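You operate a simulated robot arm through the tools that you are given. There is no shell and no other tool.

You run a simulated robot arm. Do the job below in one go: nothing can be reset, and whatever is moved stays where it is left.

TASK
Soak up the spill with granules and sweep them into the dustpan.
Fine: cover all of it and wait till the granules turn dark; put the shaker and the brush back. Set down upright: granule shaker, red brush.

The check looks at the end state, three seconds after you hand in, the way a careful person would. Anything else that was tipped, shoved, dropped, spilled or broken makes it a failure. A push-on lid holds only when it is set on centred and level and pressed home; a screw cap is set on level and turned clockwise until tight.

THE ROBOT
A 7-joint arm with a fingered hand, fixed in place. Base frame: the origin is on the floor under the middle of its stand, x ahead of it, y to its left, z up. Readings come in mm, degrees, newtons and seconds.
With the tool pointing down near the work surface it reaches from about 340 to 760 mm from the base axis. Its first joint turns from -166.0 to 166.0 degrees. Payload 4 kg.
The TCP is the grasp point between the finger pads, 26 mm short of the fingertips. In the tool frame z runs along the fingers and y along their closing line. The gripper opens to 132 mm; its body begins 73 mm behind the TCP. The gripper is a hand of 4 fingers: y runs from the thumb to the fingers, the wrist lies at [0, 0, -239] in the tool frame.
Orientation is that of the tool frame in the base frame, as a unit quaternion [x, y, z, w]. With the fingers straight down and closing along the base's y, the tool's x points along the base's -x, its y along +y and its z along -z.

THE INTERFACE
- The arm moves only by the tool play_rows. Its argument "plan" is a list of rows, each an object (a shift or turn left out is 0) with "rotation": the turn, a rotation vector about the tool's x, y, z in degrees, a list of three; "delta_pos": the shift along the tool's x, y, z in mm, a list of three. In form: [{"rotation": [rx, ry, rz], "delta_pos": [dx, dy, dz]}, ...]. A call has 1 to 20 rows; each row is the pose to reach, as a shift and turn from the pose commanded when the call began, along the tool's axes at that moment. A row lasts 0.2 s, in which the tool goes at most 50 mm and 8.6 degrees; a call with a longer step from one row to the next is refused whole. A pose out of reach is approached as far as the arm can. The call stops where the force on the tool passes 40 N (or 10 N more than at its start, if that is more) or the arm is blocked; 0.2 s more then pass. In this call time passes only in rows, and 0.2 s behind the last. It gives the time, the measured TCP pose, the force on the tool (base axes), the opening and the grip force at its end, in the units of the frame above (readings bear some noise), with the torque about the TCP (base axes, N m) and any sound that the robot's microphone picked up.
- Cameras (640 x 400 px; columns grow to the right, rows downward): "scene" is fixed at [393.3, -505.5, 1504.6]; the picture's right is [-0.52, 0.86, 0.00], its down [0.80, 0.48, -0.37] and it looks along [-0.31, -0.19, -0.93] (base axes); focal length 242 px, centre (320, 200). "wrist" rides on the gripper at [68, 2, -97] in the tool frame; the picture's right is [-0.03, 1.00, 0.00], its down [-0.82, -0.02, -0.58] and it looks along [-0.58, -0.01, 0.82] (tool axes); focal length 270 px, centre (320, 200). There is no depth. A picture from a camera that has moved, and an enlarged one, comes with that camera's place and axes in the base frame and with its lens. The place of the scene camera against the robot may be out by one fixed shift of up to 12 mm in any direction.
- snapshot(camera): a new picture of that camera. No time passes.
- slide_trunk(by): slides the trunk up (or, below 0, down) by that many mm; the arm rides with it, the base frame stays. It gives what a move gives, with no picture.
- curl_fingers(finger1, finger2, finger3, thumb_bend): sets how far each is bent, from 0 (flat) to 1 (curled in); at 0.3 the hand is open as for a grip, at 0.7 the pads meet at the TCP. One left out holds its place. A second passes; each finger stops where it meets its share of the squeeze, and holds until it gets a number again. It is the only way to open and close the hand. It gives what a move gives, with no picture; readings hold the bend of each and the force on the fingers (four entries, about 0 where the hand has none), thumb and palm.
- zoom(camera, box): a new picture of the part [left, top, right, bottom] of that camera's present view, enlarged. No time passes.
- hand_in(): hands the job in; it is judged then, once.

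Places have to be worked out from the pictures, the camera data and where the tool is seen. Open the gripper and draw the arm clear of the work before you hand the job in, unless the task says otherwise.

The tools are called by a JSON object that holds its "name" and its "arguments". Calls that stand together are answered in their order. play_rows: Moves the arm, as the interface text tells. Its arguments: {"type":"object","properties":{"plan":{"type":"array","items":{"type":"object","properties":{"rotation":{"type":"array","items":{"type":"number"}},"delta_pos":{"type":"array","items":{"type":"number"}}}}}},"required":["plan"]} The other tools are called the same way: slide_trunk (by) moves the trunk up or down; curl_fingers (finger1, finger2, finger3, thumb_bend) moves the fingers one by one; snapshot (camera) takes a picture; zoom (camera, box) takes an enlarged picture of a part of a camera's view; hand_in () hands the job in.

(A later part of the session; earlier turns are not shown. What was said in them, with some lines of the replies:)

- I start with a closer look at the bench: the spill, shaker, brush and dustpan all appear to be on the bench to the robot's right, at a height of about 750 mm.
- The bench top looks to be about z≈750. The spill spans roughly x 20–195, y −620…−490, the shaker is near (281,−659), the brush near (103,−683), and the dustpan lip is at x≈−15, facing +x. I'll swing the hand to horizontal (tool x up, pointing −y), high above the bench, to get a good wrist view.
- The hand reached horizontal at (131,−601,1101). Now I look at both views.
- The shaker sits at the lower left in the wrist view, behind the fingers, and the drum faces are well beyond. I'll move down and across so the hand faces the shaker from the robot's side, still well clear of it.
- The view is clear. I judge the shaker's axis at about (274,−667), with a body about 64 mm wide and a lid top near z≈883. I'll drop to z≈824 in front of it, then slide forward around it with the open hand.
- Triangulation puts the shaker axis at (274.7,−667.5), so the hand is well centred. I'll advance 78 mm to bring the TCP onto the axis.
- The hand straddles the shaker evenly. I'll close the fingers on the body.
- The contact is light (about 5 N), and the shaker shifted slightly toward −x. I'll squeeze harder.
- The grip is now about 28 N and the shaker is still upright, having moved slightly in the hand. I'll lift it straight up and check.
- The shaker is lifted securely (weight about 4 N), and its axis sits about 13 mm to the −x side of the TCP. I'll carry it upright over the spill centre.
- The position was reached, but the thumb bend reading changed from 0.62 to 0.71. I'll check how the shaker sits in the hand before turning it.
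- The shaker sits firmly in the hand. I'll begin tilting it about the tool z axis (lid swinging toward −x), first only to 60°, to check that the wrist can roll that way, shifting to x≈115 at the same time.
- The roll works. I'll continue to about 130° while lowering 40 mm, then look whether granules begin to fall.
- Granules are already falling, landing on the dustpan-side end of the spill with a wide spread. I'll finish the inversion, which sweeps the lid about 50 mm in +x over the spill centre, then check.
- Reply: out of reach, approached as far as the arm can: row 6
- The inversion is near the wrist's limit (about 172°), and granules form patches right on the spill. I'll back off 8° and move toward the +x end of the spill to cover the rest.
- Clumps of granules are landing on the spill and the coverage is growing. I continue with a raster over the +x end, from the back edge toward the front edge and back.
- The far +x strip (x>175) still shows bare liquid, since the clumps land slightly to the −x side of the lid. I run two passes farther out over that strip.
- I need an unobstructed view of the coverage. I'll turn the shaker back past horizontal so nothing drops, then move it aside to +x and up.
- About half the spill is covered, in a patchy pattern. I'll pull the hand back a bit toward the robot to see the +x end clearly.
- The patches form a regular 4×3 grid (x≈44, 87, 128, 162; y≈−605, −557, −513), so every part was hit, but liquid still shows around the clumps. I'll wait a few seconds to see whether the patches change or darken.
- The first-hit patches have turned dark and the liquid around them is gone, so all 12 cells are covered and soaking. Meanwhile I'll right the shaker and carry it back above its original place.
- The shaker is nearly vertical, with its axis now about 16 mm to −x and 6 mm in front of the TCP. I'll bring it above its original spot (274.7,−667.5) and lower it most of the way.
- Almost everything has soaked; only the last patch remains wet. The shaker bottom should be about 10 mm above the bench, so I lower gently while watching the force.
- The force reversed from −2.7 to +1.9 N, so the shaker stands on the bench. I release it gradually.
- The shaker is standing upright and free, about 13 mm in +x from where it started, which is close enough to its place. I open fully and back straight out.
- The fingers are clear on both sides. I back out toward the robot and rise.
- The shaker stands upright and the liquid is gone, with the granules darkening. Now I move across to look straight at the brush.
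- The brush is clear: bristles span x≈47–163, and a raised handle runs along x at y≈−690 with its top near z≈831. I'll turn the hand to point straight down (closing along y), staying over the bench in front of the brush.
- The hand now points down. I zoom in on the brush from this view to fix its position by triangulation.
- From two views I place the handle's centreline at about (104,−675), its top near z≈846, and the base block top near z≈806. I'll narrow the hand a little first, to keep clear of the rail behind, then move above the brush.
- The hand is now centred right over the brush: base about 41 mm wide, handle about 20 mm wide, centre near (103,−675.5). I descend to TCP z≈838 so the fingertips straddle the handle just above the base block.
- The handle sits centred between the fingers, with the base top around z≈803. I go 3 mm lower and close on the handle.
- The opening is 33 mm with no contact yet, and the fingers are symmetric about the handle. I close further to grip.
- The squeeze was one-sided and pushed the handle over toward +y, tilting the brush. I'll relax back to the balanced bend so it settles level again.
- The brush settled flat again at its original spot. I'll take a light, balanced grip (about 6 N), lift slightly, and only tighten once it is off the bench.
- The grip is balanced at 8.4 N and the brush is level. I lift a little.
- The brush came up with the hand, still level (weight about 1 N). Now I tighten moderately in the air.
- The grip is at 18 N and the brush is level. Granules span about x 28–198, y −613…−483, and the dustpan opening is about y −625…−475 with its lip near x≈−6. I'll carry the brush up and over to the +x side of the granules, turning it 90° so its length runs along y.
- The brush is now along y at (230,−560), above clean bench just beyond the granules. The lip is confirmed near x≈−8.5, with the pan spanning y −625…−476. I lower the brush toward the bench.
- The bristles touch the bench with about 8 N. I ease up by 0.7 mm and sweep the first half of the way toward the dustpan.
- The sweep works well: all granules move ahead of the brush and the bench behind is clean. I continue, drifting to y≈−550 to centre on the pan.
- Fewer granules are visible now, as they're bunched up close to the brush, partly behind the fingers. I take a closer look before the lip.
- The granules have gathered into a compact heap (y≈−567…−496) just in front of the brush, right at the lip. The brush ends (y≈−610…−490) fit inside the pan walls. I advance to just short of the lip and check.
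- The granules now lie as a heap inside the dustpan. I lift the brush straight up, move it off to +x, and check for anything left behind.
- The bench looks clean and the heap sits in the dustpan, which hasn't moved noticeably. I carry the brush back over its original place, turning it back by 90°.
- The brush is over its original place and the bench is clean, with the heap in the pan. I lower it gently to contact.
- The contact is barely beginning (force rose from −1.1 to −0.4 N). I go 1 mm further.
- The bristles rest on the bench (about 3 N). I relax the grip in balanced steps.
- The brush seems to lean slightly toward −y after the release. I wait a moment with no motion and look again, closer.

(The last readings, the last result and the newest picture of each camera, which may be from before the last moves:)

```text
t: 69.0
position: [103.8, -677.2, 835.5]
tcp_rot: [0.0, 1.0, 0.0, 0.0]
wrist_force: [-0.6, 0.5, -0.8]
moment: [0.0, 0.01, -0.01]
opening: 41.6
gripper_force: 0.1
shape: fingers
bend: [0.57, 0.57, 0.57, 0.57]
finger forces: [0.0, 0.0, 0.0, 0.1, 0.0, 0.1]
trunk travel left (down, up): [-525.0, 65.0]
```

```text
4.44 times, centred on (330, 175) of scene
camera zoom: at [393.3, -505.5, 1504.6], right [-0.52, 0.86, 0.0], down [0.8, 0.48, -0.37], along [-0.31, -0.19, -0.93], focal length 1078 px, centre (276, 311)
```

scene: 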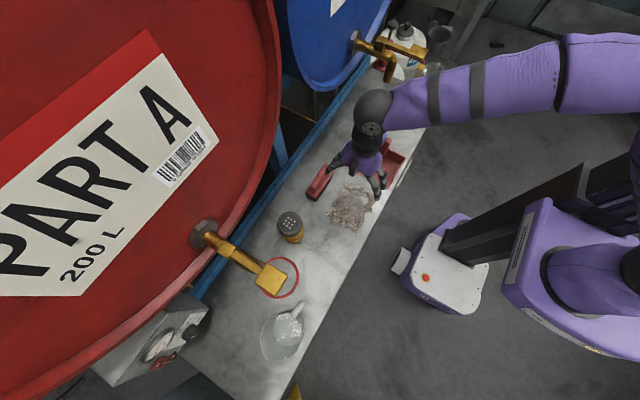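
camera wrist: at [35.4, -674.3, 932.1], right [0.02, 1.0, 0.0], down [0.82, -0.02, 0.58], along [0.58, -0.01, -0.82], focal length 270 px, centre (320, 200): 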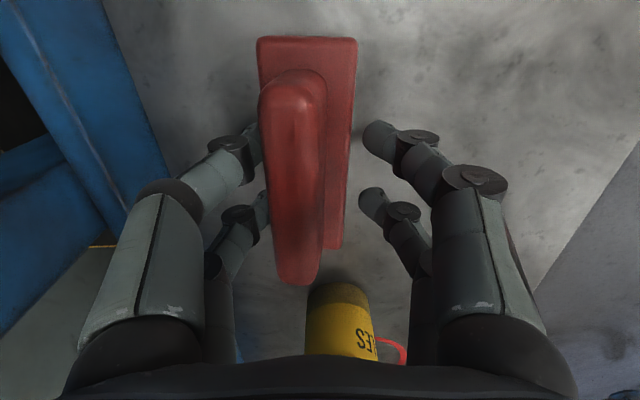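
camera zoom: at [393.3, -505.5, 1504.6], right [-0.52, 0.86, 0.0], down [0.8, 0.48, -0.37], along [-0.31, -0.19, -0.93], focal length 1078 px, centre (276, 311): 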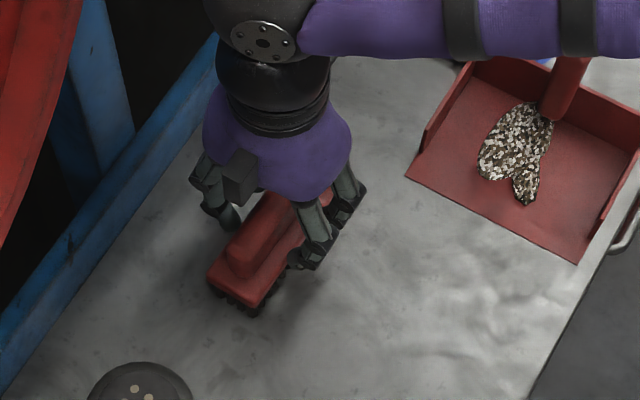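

It settled flat and upright, and the fingers are clear. I open to the approach width and rise straight up.

{"name": "curl_fingers", "arguments": {"finger1": 0.42, "finger2": 0.42, "finger3": 0.42, "thumb_bend": 0.42}}

{"name": "play_rows", "arguments": {"plan": [{"delta_pos": [0, 0, -15]}, {"delta_pos": [0, 0, -40]}, {"delta_pos": [0, 0, -75]}, {"delta_pos": [0, 25, -95]}, {"delta_pos": [0, 65, -105]}, {"delta_pos": [0, 110, -115]}]}}

{"name": "snapshot", "arguments": {"camera": "wrist"}}

{"name": "zoom", "arguments": {"camera": "scene", "box": [260, 100, 420, 250]}}

```text
t: 70.0
position: [104.3, -677.8, 836.5]
tcp_rot: [0.0, 1.0, -0.001, 0.0]
wrist_force: [0.1, -0.7, 0.4]
moment: [-0.01, -0.01, 0.0]
opening: 92.7
gripper_force: 0.1
shape: fingers
bend: [0.42, 0.42, 0.42, 0.42]
finger forces: [0.0, 0.0, 0.1, 0.0, 0.1, 0.0]
trunk travel left (down, up): [-525.0, 65.0]
```

```text
t: 71.4
position: [103.8, -565.6, 950.1]
tcp_rot: [0.0, 1.0, -0.001, 0.0]
wrist_force: [-0.3, 0.0, -0.1]
moment: [0.02, 0.0, 0.0]
opening: 92.9
gripper_force: 0.2
shape: fingers
bend: [0.42, 0.42, 0.42, 0.42]
finger forces: [0.1, 0.1, 0.0, 0.0, 0.0, 0.1]
trunk travel left (down, up): [-525.0, 65.0]
```

```text
taken
camera wrist: at [35.2, -563.0, 1045.9], right [0.03, 1.0, 0.0], down [0.82, -0.02, 0.58], along [0.58, -0.02, -0.82], focal length 270 px, centre (320, 200)
```

wrist: 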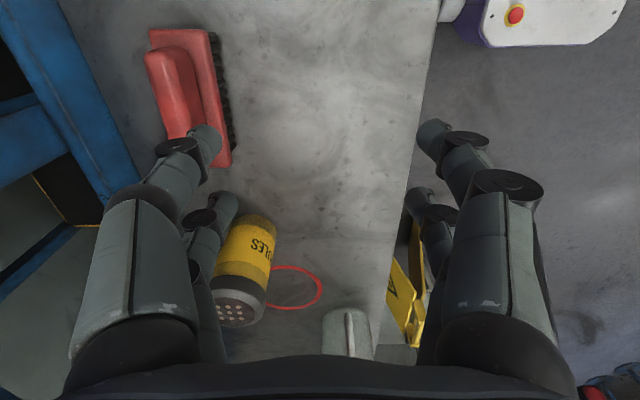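

```text
2.67 times, centred on (340, 175) of scene
camera zoom: at [393.3, -505.5, 1504.6], right [-0.52, 0.86, 0.0], down [0.8, 0.48, -0.37], along [-0.31, -0.19, -0.93], focal length 646 px, centre (267, 267)
```

zoom: 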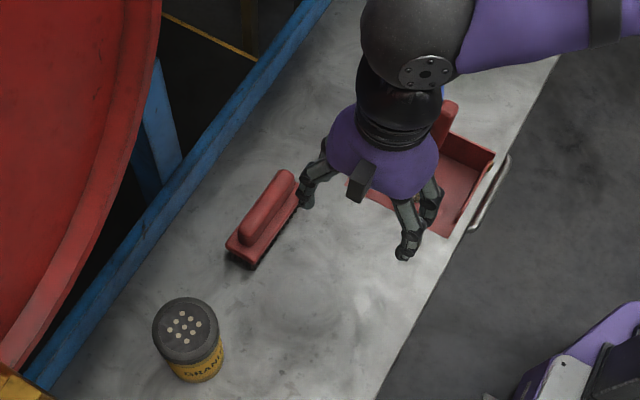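

The brush stands upright in its place and the bench is clear. I retreat the arm to near its start pose and open the hand fully, then do a final inspection.

{"name": "play_rows", "arguments": {"plan": [{"delta_pos": [5, 20, -35]}, {"delta_pos": [20, 40, -65]}, {"delta_pos": [45, 70, -90]}, {"delta_pos": [70, 100, -110]}, {"delta_pos": [95, 130, -122]}, {"delta_pos": [118, 152, -130]}]}}

{"name": "curl_fingers", "arguments": {"finger1": 0.3, "finger2": 0.3, "finger3": 0.3, "thumb_bend": 0.3}}

{"name": "snapshot", "arguments": {"camera": "scene"}}

{"name": "zoom", "arguments": {"camera": "scene", "box": [270, 110, 420, 250]}}

{"name": "snapshot", "arguments": {"camera": "wrist"}}

```text
t: 72.8
position: [-15.3, -414.2, 1080.2]
tcp_rot: [-0.001, 1.0, 0.0, 0.001]
wrist_force: [-0.6, 0.3, -0.7]
moment: [-0.02, 0.01, 0.03]
opening: 92.8
gripper_force: 0.0
shape: fingers
bend: [0.42, 0.42, 0.42, 0.42]
finger forces: [0.0, 0.0, 0.0, 0.0, 0.0, 0.0]
trunk travel left (down, up): [-525.0, 65.0]
```

```text
t: 73.8
position: [-14.6, -415.6, 1080.2]
tcp_rot: [0.0, 1.0, 0.0, 0.0]
wrist_force: [0.5, 0.9, -0.5]
moment: [0.0, -0.02, 0.0]
opening: 132.4
gripper_force: 0.1
shape: fingers
bend: [0.3, 0.3, 0.3, 0.3]
finger forces: [0.0, 0.0, 0.0, 0.0, 0.0, 0.0]
trunk travel left (down, up): [-525.0, 65.0]
```

```text
taken
```

scene: 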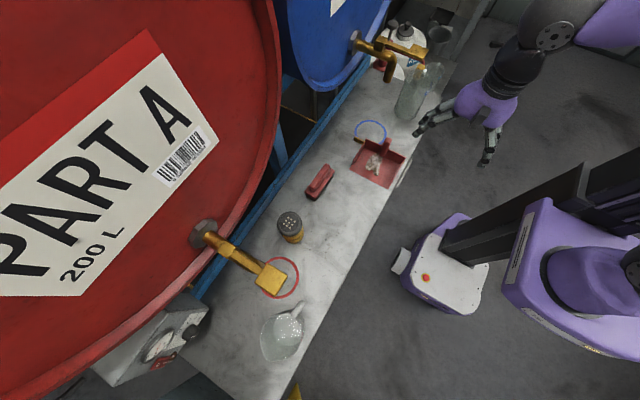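

```text
2.86 times, centred on (345, 180) of scene
camera zoom: at [393.3, -505.5, 1504.6], right [-0.52, 0.86, 0.0], down [0.8, 0.48, -0.37], along [-0.31, -0.19, -0.93], focal length 693 px, centre (249, 257)
```

zoom: 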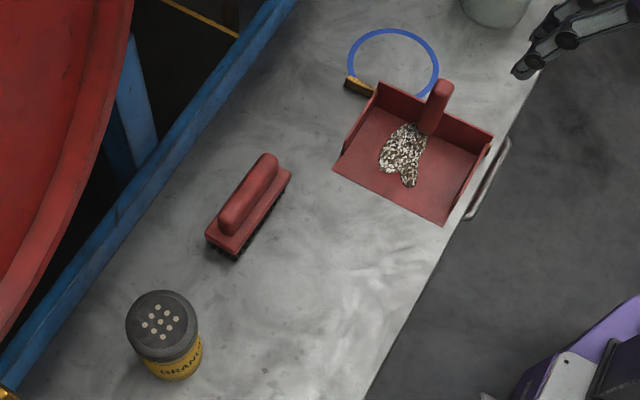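

```text
taken
camera wrist: at [-82.7, -412.0, 1175.7], right [0.03, 1.0, 0.0], down [0.82, -0.02, 0.58], along [0.58, -0.02, -0.82], focal length 270 px, centre (320, 200)
```

wrist: 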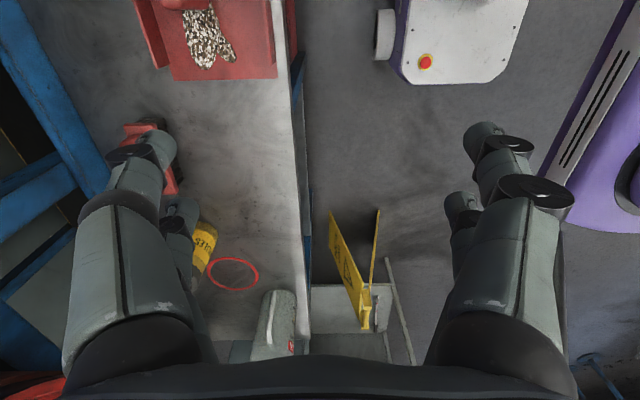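

Everything looks in place. As a last check I repeat the two initial zooms, to compare the dustpan, brush and shaker positions and look for residue.

{"name": "zoom", "arguments": {"camera": "scene", "box": [260, 130, 420, 250]}}

{"name": "zoom", "arguments": {"camera": "wrist", "box": [80, 0, 320, 200]}}

```text
3.33 times, centred on (340, 190) of scene
camera zoom: at [393.3, -505.5, 1504.6], right [-0.52, 0.86, 0.0], down [0.8, 0.48, -0.37], along [-0.31, -0.19, -0.93], focal length 808 px, centre (253, 233)
```

zoom: 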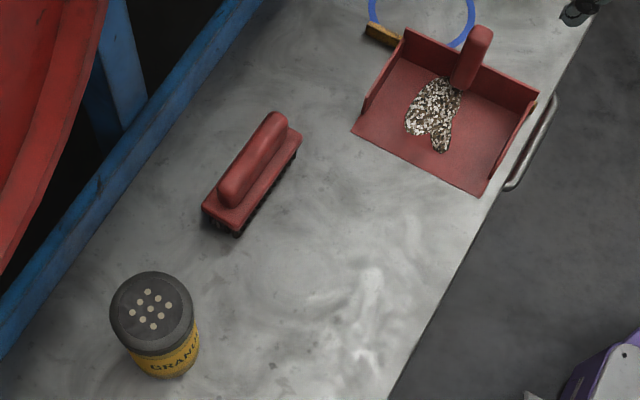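

```text
2.00 times, centred on (200, 100) of wrist
camera zoom: at [-82.7, -412.0, 1175.7], right [0.03, 1.0, 0.0], down [0.82, -0.02, 0.58], along [0.58, -0.02, -0.82], focal length 541 px, centre (560, 400)
```

zoom: 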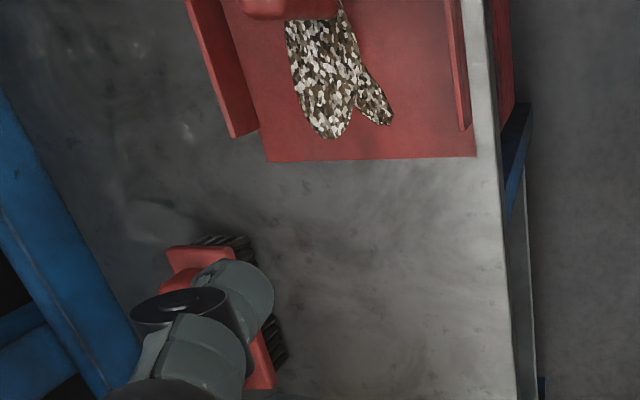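

The dustpan hasn't moved and holds all the granules. The bench is clean, the brush is back upright on its spot, and the shaker stands upright about 13 mm from where it started. The hand is open and clear, so I hand in.

{"name": "hand_in", "arguments": {}}

```text
The job is handed in.
```

I covered the whole spill with granules, waited until they turned dark, and swept them into the dustpan. I then handed the job in; no result has come back yet.

- **Spill:** granules landed on every part of it and the liquid soaked away. The final pictures show the bench clean where it was, with no stray granules.
- **Dustpan:** the granules lie in a heap inside it, and the pan is where it started.
- **Brush:** upright on its original spot. It leaned briefly as I let go, then settled flat.
- **Shaker:** upright, but about 13 mm from its original position because it shifted as the fingers opened. I left it there rather than risk tipping it with a nudge.

The arm is back near its start pose with the hand open. The pictures show nothing else tipped, shoved or spilled.
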